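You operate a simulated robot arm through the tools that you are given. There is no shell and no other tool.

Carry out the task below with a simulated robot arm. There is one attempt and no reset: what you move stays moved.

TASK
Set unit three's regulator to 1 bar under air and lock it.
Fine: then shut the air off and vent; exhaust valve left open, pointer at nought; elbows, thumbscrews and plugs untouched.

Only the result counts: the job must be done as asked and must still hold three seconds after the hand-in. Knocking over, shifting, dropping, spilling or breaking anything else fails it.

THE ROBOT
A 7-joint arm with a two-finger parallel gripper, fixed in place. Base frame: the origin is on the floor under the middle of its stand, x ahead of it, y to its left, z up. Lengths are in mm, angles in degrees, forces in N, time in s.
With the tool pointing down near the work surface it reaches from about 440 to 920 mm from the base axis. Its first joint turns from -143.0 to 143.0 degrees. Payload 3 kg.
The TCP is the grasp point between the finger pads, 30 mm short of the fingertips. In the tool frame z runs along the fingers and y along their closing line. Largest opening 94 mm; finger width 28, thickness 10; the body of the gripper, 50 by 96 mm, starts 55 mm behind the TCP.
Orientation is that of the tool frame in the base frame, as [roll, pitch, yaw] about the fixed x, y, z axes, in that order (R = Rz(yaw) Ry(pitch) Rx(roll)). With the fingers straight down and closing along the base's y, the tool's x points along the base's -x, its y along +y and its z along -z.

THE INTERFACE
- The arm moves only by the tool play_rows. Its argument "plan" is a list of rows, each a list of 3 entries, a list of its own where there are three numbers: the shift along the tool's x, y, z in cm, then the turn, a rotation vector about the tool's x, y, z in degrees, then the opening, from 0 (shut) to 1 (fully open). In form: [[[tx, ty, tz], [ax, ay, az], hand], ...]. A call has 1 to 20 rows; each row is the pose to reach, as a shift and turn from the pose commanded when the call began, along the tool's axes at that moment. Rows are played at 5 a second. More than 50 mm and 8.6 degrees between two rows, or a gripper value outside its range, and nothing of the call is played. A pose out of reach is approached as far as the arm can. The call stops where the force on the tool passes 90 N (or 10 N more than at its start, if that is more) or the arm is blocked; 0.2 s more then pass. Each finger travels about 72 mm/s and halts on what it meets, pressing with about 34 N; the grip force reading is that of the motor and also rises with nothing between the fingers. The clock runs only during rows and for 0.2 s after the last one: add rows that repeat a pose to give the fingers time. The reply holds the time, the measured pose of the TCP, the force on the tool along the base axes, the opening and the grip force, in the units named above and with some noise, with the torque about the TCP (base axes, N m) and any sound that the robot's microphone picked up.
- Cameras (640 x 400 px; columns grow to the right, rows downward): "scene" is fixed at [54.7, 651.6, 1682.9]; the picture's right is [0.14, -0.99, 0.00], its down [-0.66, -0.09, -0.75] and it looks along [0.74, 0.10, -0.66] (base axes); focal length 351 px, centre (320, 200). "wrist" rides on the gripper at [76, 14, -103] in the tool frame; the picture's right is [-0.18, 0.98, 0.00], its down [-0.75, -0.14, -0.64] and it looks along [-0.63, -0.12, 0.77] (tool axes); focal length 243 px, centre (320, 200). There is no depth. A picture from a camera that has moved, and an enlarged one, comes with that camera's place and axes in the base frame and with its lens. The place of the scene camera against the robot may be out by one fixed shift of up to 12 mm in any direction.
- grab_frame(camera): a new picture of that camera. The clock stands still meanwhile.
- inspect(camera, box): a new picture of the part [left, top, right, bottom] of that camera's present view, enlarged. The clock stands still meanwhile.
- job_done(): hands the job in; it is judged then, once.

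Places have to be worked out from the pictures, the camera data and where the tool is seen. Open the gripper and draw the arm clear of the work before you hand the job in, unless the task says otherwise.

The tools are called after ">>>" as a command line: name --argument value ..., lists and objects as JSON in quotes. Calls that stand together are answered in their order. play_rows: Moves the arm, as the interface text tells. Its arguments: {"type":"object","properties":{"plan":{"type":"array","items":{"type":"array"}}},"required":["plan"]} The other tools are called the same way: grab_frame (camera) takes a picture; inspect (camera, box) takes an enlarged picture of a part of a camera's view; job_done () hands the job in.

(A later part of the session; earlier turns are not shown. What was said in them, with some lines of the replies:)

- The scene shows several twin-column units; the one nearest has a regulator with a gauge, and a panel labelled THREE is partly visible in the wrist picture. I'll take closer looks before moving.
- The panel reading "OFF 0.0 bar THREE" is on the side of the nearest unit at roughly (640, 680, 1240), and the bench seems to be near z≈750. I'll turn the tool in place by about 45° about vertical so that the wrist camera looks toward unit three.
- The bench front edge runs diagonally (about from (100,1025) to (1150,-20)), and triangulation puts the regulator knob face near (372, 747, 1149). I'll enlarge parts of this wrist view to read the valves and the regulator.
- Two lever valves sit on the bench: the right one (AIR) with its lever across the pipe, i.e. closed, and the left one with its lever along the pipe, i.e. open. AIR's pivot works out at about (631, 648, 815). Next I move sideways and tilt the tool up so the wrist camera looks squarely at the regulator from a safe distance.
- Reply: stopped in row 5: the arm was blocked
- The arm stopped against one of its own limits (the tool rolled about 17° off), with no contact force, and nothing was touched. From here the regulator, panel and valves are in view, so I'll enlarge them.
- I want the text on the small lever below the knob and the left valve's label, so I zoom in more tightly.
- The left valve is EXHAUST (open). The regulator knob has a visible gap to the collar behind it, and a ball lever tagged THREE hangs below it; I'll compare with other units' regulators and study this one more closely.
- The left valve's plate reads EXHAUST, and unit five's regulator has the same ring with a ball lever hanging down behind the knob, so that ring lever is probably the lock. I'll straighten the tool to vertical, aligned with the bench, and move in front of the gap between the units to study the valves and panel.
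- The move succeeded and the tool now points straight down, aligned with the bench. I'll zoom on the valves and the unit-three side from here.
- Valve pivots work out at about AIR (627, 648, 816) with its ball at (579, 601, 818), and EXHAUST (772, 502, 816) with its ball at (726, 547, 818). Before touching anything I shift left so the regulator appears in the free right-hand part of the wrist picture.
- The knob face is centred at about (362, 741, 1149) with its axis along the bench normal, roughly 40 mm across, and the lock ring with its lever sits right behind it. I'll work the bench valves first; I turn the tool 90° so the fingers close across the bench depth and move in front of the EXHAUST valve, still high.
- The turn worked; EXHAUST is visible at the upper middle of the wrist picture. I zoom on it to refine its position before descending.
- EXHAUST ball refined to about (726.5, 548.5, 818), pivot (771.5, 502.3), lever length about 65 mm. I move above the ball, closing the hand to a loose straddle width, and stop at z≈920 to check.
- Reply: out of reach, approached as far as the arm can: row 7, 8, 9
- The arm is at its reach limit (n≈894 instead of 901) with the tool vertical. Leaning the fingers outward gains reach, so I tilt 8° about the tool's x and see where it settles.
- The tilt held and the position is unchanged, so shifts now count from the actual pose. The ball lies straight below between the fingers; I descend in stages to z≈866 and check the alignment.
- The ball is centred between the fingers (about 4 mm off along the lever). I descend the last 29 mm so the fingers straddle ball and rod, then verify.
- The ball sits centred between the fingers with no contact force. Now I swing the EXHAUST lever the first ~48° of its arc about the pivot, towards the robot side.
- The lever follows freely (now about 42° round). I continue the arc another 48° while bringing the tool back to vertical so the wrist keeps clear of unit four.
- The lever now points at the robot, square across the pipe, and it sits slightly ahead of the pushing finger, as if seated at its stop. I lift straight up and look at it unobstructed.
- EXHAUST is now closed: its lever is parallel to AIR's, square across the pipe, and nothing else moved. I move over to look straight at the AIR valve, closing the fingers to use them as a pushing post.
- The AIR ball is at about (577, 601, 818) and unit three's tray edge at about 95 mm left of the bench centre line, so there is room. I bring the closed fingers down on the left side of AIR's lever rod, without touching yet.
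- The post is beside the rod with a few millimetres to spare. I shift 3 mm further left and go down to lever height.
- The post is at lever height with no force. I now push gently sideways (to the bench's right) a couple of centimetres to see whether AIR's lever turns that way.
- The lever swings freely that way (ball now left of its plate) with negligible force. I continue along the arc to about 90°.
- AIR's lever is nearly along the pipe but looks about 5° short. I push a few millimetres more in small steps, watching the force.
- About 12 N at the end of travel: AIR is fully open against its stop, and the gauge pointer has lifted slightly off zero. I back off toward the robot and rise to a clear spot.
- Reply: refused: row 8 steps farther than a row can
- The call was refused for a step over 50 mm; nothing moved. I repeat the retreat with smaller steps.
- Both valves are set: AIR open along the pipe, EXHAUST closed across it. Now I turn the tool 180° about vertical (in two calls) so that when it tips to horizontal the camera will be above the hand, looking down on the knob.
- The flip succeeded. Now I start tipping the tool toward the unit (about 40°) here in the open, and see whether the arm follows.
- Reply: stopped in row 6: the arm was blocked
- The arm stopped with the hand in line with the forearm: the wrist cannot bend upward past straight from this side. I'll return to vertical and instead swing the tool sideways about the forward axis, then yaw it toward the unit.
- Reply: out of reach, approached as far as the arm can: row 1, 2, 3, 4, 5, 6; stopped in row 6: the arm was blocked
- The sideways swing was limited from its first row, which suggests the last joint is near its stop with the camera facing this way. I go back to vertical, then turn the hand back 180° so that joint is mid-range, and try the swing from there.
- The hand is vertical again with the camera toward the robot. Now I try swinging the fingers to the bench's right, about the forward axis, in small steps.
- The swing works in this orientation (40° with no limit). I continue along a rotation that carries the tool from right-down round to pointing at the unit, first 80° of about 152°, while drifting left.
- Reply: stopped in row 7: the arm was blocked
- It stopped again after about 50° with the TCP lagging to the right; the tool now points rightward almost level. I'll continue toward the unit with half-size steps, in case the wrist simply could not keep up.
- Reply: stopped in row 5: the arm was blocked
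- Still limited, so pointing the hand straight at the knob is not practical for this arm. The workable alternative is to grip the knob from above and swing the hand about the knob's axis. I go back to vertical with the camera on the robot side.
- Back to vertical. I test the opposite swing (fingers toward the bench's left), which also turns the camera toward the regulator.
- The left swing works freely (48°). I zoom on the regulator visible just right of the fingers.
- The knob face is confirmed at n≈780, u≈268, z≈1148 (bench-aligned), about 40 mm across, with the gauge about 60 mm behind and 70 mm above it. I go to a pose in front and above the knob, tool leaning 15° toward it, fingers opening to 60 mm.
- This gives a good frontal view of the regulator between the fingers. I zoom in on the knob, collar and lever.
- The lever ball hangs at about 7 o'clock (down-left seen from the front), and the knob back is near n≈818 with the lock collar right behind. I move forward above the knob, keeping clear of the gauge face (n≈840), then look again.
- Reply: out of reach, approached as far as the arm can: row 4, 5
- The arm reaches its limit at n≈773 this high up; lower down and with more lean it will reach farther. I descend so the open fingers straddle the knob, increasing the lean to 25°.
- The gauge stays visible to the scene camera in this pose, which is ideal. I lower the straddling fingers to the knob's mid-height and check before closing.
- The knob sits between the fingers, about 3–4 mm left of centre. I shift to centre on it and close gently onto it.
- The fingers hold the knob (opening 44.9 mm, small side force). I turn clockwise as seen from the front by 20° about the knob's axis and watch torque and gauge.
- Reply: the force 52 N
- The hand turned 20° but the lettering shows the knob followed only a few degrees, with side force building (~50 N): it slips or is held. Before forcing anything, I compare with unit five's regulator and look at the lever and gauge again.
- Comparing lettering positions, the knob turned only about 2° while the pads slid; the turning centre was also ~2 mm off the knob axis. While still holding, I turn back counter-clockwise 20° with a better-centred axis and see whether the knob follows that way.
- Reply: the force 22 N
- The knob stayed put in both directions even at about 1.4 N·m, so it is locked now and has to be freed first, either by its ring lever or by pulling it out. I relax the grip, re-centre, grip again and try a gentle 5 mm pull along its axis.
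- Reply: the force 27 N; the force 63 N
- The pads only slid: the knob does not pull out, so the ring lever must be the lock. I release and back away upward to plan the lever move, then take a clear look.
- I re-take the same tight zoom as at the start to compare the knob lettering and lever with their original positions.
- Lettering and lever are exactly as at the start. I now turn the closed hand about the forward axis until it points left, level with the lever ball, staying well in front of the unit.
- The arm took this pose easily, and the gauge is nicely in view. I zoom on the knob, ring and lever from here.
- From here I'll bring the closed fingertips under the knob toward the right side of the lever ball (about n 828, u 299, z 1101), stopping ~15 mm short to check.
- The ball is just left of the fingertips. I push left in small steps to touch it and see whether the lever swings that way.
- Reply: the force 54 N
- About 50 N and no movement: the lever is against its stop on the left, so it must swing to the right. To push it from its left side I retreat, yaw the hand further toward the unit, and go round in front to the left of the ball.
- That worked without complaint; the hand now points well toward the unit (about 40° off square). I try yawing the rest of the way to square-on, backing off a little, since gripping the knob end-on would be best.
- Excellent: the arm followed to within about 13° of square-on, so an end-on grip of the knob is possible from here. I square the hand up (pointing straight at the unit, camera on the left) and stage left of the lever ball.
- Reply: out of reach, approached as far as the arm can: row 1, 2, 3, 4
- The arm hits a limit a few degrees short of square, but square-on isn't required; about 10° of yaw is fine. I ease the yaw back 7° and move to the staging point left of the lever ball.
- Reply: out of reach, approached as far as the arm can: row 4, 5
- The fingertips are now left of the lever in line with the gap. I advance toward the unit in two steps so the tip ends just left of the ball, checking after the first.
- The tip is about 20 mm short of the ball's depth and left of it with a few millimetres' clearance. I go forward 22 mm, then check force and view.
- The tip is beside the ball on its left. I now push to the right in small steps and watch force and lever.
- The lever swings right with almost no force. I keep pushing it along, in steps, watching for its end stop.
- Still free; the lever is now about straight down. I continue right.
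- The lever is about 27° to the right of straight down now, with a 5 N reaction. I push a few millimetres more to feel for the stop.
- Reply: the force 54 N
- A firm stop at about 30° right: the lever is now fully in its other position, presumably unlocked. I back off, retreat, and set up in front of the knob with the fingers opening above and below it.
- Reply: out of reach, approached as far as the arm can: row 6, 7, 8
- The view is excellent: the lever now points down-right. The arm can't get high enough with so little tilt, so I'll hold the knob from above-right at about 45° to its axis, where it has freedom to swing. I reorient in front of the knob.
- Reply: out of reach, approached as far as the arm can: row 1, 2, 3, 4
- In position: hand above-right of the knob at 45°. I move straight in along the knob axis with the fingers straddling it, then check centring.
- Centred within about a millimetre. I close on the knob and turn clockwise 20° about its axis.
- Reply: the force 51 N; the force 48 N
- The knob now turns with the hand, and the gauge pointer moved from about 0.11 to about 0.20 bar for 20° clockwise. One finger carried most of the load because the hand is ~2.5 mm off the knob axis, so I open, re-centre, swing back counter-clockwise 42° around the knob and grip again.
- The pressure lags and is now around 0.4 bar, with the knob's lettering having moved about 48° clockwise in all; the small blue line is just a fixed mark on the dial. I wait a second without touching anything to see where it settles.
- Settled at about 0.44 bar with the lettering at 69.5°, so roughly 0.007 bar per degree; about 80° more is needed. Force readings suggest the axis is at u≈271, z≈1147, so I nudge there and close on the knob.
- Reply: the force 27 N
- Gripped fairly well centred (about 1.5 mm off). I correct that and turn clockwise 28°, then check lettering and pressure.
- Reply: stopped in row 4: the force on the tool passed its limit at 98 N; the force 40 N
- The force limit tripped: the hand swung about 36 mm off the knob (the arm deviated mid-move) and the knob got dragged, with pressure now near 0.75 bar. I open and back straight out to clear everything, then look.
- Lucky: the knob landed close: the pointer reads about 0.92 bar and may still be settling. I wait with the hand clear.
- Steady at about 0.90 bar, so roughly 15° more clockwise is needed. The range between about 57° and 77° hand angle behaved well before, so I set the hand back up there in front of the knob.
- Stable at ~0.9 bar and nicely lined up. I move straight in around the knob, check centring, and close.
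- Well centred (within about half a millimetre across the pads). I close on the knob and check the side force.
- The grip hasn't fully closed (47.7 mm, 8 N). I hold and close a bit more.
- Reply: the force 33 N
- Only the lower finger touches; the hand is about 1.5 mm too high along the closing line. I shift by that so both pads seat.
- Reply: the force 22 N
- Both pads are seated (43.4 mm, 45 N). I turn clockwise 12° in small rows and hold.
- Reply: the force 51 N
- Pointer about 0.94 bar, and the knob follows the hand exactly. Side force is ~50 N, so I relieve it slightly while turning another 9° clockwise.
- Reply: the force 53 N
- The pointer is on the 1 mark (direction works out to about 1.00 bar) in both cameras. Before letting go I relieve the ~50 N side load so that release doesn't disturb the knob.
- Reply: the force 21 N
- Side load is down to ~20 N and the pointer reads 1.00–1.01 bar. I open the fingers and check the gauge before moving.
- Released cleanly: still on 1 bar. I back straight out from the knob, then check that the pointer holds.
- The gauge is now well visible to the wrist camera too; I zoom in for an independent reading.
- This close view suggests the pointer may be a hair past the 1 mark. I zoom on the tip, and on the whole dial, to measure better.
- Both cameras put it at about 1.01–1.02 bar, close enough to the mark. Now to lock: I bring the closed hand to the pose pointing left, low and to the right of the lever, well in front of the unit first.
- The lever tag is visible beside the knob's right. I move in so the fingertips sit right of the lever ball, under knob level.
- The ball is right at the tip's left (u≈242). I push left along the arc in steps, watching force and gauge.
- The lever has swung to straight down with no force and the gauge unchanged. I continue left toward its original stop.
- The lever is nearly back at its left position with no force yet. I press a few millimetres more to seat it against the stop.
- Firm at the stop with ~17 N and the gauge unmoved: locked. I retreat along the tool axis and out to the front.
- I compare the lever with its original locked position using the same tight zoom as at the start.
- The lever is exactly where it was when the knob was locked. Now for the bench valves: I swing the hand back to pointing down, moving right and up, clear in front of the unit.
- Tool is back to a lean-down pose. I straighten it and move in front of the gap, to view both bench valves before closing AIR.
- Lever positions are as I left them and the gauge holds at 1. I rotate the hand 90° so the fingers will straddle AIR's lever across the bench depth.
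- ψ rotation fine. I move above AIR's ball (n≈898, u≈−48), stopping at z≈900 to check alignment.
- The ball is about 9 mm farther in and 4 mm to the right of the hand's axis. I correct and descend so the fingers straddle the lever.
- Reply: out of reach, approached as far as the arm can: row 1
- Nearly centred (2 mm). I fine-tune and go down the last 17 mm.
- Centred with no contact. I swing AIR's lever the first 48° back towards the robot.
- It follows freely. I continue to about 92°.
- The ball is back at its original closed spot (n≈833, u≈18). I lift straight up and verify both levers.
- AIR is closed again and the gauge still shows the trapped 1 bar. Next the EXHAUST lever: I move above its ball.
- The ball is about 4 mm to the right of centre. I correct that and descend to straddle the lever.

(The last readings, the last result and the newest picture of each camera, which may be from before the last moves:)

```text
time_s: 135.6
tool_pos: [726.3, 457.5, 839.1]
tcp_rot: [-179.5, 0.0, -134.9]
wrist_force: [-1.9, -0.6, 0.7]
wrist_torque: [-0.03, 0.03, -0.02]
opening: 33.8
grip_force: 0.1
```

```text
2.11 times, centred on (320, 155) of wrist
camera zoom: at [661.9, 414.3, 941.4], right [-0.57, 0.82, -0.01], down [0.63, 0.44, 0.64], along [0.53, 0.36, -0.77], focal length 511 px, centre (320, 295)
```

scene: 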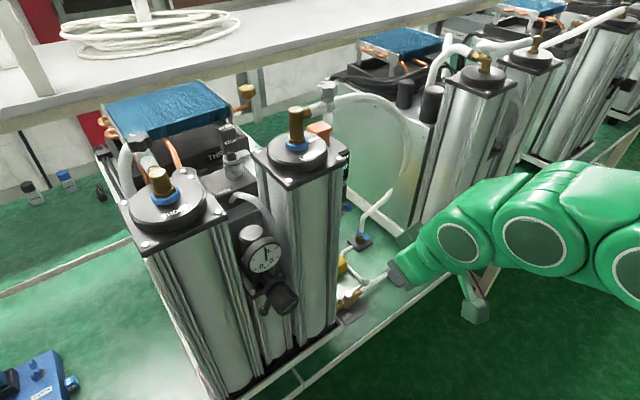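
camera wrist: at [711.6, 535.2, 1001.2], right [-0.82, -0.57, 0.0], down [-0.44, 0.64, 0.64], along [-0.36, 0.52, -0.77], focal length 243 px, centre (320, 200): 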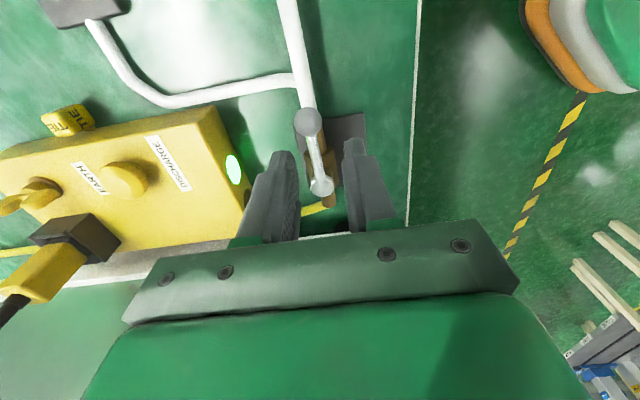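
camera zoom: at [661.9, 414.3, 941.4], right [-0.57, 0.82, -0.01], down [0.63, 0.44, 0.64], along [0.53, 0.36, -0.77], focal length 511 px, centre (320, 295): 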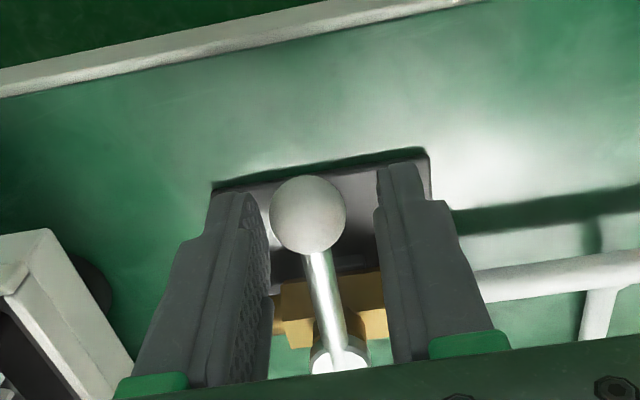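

The fingers straddle the EXHAUST lever. I swing it the first 48° back toward open.

>>> play_rows --plan '[[[-0.08, 0.87, 0], [0, 0, 8], 0.36], [[-0.28, 1.71, 0], [0, 0, 16], 0.36], [[-0.6, 2.53, 0], [0, 0, 24], 0.36], [[-1.02, 3.29, 0], [0, 0, 32], 0.36], [[-1.55, 3.98, 0], [0, 0, 40], 0.36], [[-2.17, 4.59, 0], [0, 0, 48], 0.36], [[-2.17, 4.59, 0], [0, 0, 48], 0.36]]'

>>> inspect --camera "wrist" --box '[220, 60, 420, 250]'

>>> inspect --camera "scene" --box '[240, 230, 290, 275]'

```text
time_s: 137.2
tool_pos: [707.3, 504.7, 839.2]
tcp_rot: [-179.6, 0.3, 176.8]
wrist_force: [-0.4, -0.6, 0.2]
wrist_torque: [-0.03, -0.03, 0.0]
opening: 34.0
grip_force: 0.2
```

```text
2.11 times, centred on (320, 155) of wrist
camera zoom: at [633.9, 522.2, 941.0], right [0.24, 0.97, -0.01], down [0.74, -0.18, 0.65], along [0.63, -0.16, -0.76], focal length 511 px, centre (320, 295)
```

zoom: 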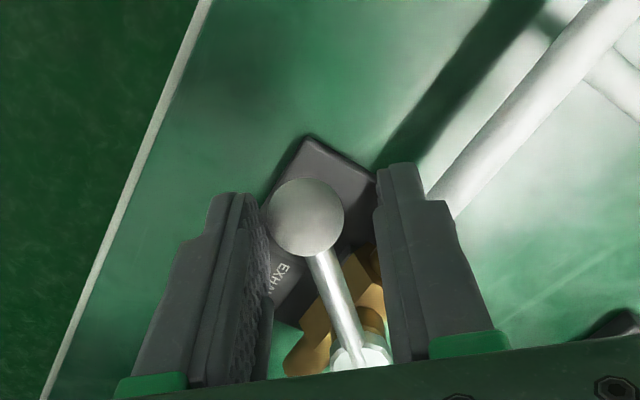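

```text
8.89 times, centred on (265, 252) of scene
camera zoom: at [54.7, 651.6, 1682.9], right [0.14, -0.99, 0.0], down [-0.66, -0.09, -0.75], along [0.74, 0.1, -0.66], focal length 3119 px, centre (809, -267)
```

zoom: 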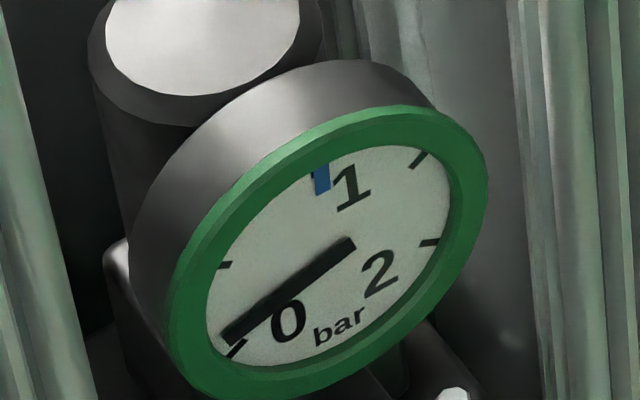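

The gauge is dropping toward zero as the exhaust opens, and a green ring has lit round the dial. I carry the EXHAUST lever on to fully open.

>>> play_rows --plan '[[[-0.07, 0.89, 0], [0, 0, 8], 0.36], [[-0.26, 1.76, 0], [0, 0, 16], 0.36], [[-0.58, 2.61, 0], [0, 0, 24], 0.36], [[-1.0, 3.4, 0], [0, 0, 32], 0.36], [[-1.54, 4.12, 0], [0, 0, 40], 0.36], [[-1.99, 4.62, 0], [0, 0, 46], 0.36], [[-1.99, 4.62, 0], [0, 0, 46], 0.36]]'

>>> inspect --camera "wrist" --box '[220, 60, 420, 250]'

>>> inspect --camera "scene" --box '[240, 230, 290, 275]'

```text
time_s: 138.8
tool_pos: [728.8, 546.6, 839.2]
tcp_rot: [-180.0, 0.4, 131.0]
wrist_force: [-0.8, 0.4, 0.1]
wrist_torque: [0.01, 0.02, 0.01]
opening: 33.8
grip_force: 0.1
```

```text
2.11 times, centred on (320, 155) of wrist
camera zoom: at [689.8, 614.1, 940.6], right [0.86, 0.51, 0.0], down [0.38, -0.66, 0.65], along [0.33, -0.56, -0.76], focal length 511 px, centre (320, 295)
```

zoom: 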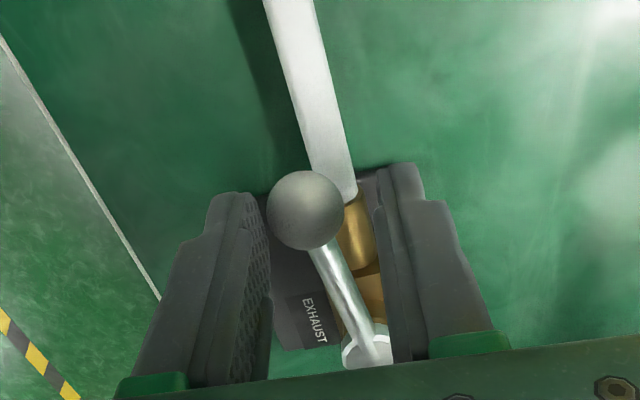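

```text
8.89 times, centred on (265, 252) of scene
camera zoom: at [54.7, 651.6, 1682.9], right [0.14, -0.99, 0.0], down [-0.66, -0.09, -0.75], along [0.74, 0.1, -0.66], focal length 3119 px, centre (809, -267)
```

zoom: 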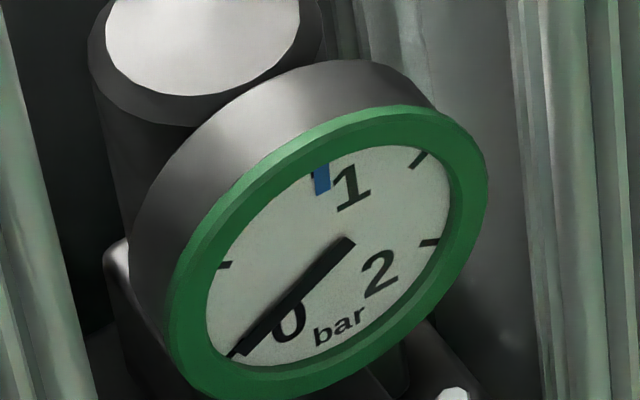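

The pointer is at zero. The lever looks a few degrees short of parallel with its pipe, so I push a little further, with slight outward lean for reach, feeling for the stop.

>>> play_rows --plan '[[[0, 0.2, 0], [-3, 0, 2], 0.36], [[-0.01, 0.45, 0], [-6, 0, 4], 0.36], [[-0.02, 0.65, 0], [-6, 0, 6], 0.36], [[-0.02, 0.65, 0], [-6, 0, 6], 0.36]]'

>>> inspect --camera "wrist" --box '[220, 60, 420, 250]'

>>> inspect --camera "scene" --box '[340, 200, 440, 290]'

```text
time_s: 139.8
tool_pos: [735.5, 553.9, 838.3]
tcp_rot: [174.1, 0.2, 125.0]
wrist_force: [-8.8, -13.3, 0.0]
wrist_torque: [-0.41, 0.3, 0.11]
opening: 42.0
grip_force: 7.2
```

```text
2.11 times, centred on (320, 155) of wrist
camera zoom: at [696.1, 617.2, 941.6], right [0.91, 0.41, 0.1], down [0.26, -0.73, 0.63], along [0.33, -0.54, -0.77], focal length 511 px, centre (320, 295)
```

zoom: 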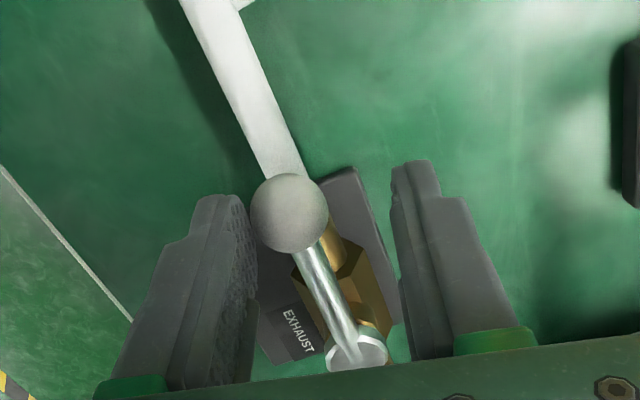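

```text
4.44 times, centred on (390, 245) of scene
camera zoom: at [54.7, 651.6, 1682.9], right [0.14, -0.99, 0.0], down [-0.66, -0.09, -0.75], along [0.74, 0.1, -0.66], focal length 1559 px, centre (9, 0)
```

zoom: 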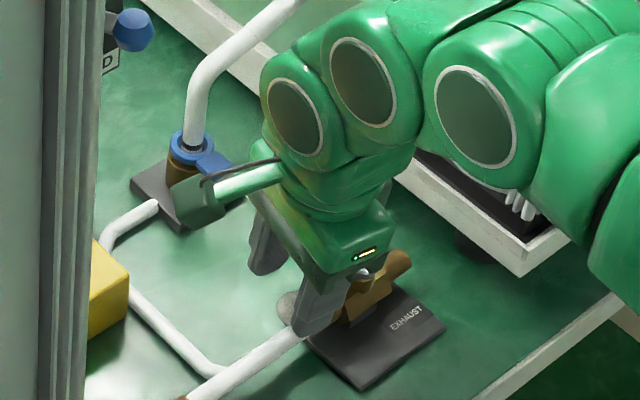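

The rod is now parallel with the pipe and pressing its stop with ~16 N: EXHAUST is fully open. I ease off, then lift clear straight up.

>>> play_rows --plan '[[[0, -0.3, 0], [0, 0, 0], 0.45], [[0, -0.5, 0], [0, 0, 0], 0.5], [[0, -0.5, -2], [0, 0, 0], 0.5], [[0, -0.6, -5], [0, 0, 0], 0.5], [[0, -1.2, -9], [0, 0, 0], 0.5], [[0, -3, -12.5], [0, 0, 0], 0.5], [[0, -6, -15.5], [0, 0, 0], 0.5], [[0, -9.5, -18], [0, 0, 0], 0.5], [[0, -9.5, -18], [0, 0, 0], 0.5]]'

>>> grab_frame --camera "scene"

>>> inspect --camera "scene" --box '[310, 200, 450, 330]'

>>> inspect --camera "scene" --box '[230, 210, 310, 330]'

```text
time_s: 141.8
tool_pos: [644.8, 486.6, 1006.6]
tcp_rot: [174.0, 0.1, 125.1]
wrist_force: [-0.1, 0.4, -0.2]
wrist_torque: [0.02, 0.01, 0.02]
opening: 47.2
grip_force: 0.0
```

```text
taken
```

scene: 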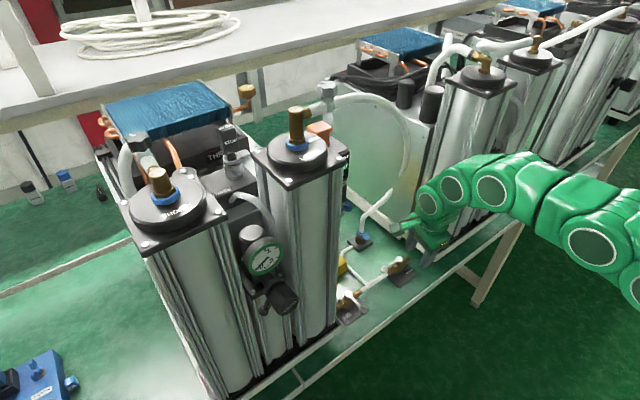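

```text
3.08 times, centred on (380, 265) of scene
camera zoom: at [54.7, 651.6, 1682.9], right [0.14, -0.99, 0.0], down [-0.66, -0.09, -0.75], along [0.74, 0.1, -0.66], focal length 1080 px, centre (135, 0)
```

zoom: 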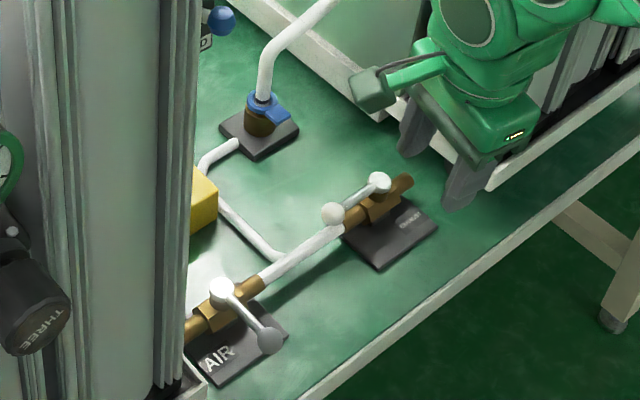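

```text
3.33 times, centred on (270, 270) of scene
camera zoom: at [54.7, 651.6, 1682.9], right [0.14, -0.99, 0.0], down [-0.66, -0.09, -0.75], along [0.74, 0.1, -0.66], focal length 1170 px, centre (487, -33)
```

zoom: 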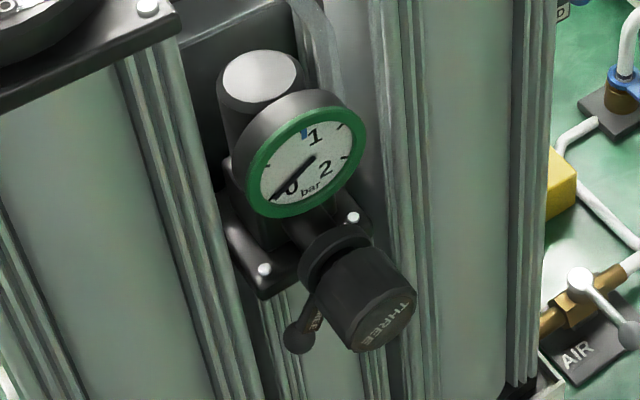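

Everything reads as asked: AIR closed, EXHAUST open, pointer at nought, knob locked, ring green. I draw the arm back clear and open the gripper.

>>> play_rows --plan '[[[-0.4, -2.1, -3.5], [0, 0, 0], 0.6], [[-0.9, -4.2, -7], [0, 0, 0], 0.7], [[-1.3, -6.3, -10.6], [0, 0, 0], 0.8], [[-1.7, -8.4, -14.2], [0, 0, 0], 0.9], [[-2.2, -10.5, -17.8], [0, 0, 0], 1], [[-2.6, -12.6, -21.4], [0, 0, 0], 1], [[-2.6, -12.6, -21.4], [0, 0, 0], 1], [[-2.6, -12.6, -21.4], [0, 0, 0], 1], [[-2.6, -12.6, -21.4], [0, 0, 0], 1], [[-2.6, -12.6, -21.4], [0, 0, 0], 1]]'

>>> grab_frame --camera "scene"

>>> inspect --camera "scene" --box '[240, 230, 290, 275]'

>>> inspect --camera "scene" --box '[310, 130, 450, 320]'

>>> inspect --camera "scene" --box '[262, 270, 302, 320]'

```text
time_s: 144.0
tool_pos: [535.9, 381.4, 1211.3]
tcp_rot: [173.9, 0.2, 125.1]
wrist_force: [0.2, 0.3, 0.1]
wrist_torque: [-0.03, 0.01, -0.01]
opening: 93.9
grip_force: 0.1
```

```text
taken
```

scene: 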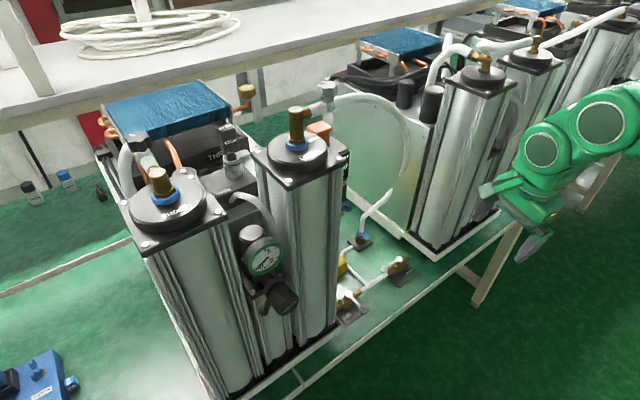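

```text
8.89 times, centred on (265, 252) of scene
camera zoom: at [54.7, 651.6, 1682.9], right [0.14, -0.99, 0.0], down [-0.66, -0.09, -0.75], along [0.74, 0.1, -0.66], focal length 3119 px, centre (809, -267)
```

zoom: 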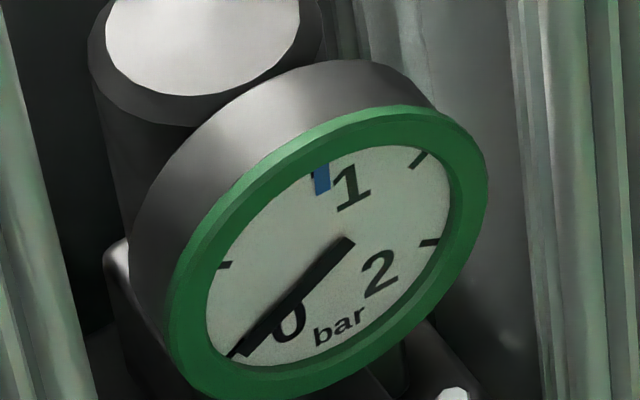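

```text
2.11 times, centred on (380, 225) of scene
camera zoom: at [54.7, 651.6, 1682.9], right [0.14, -0.99, 0.0], down [-0.66, -0.09, -0.75], along [0.74, 0.1, -0.66], focal length 739 px, centre (194, 147)
```

zoom: 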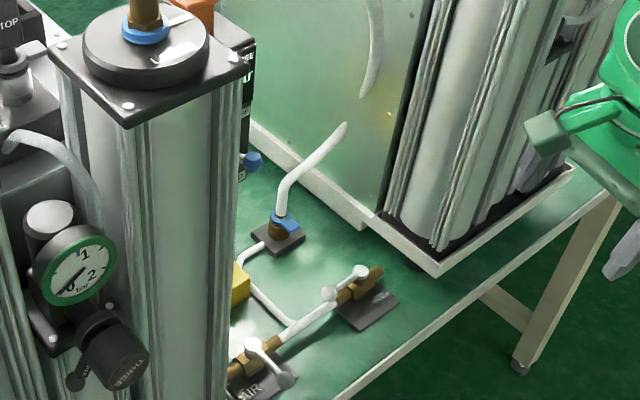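

```text
8.00 times, centred on (282, 295) of scene
camera zoom: at [54.7, 651.6, 1682.9], right [0.14, -0.99, 0.0], down [-0.66, -0.09, -0.75], along [0.74, 0.1, -0.66], focal length 2807 px, centre (624, -560)
```

zoom: 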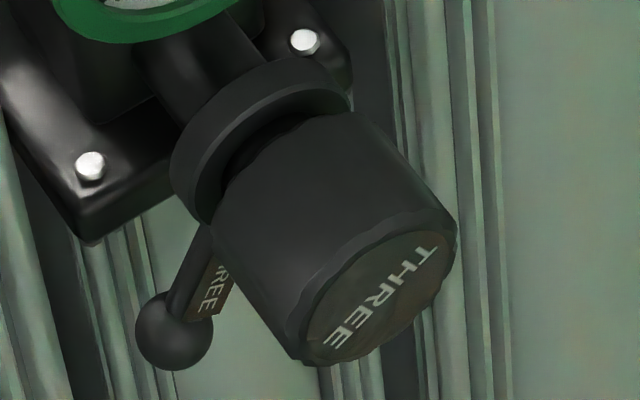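

All steady: pointer at zero with the set mark at 1 bar, the lock lever seated, AIR closed, EXHAUST open, and the arm drawn clear with the gripper open. I hand the job in.

>>> job_done

```text
The job is handed in.
```

Unit three's regulator is set to about 1 bar under air and locked, the air is shut off, and the line is vented. I've handed the job in; the result of the check hasn't come back.

- **Setting:** I closed EXHAUST and opened AIR. The knob was locked when I started, so I freed its lever first, then turned the knob until both cameras read between 1.00 and 1.02 bar.
- **Lock:** the lever is back against its original stop. A green ring showed round the dial once the exhaust opened; I don't know what it signals.
- **Vent:** AIR is closed, EXHAUST is fully open along its pipe, and the pointer is at nought. The blue mark on the dial sits at 1.
- **Untouched:** I did not touch the elbows, thumbscrews or plugs. The arm is clear of the work with the gripper open.

One move went wrong: while turning the knob, the hand slipped about 36 mm off it and tripped the force limit at 98 N. It dragged the knob round to about 0.9 bar. I saw nothing else moved or damaged, and I finished the setting with small controlled turns.
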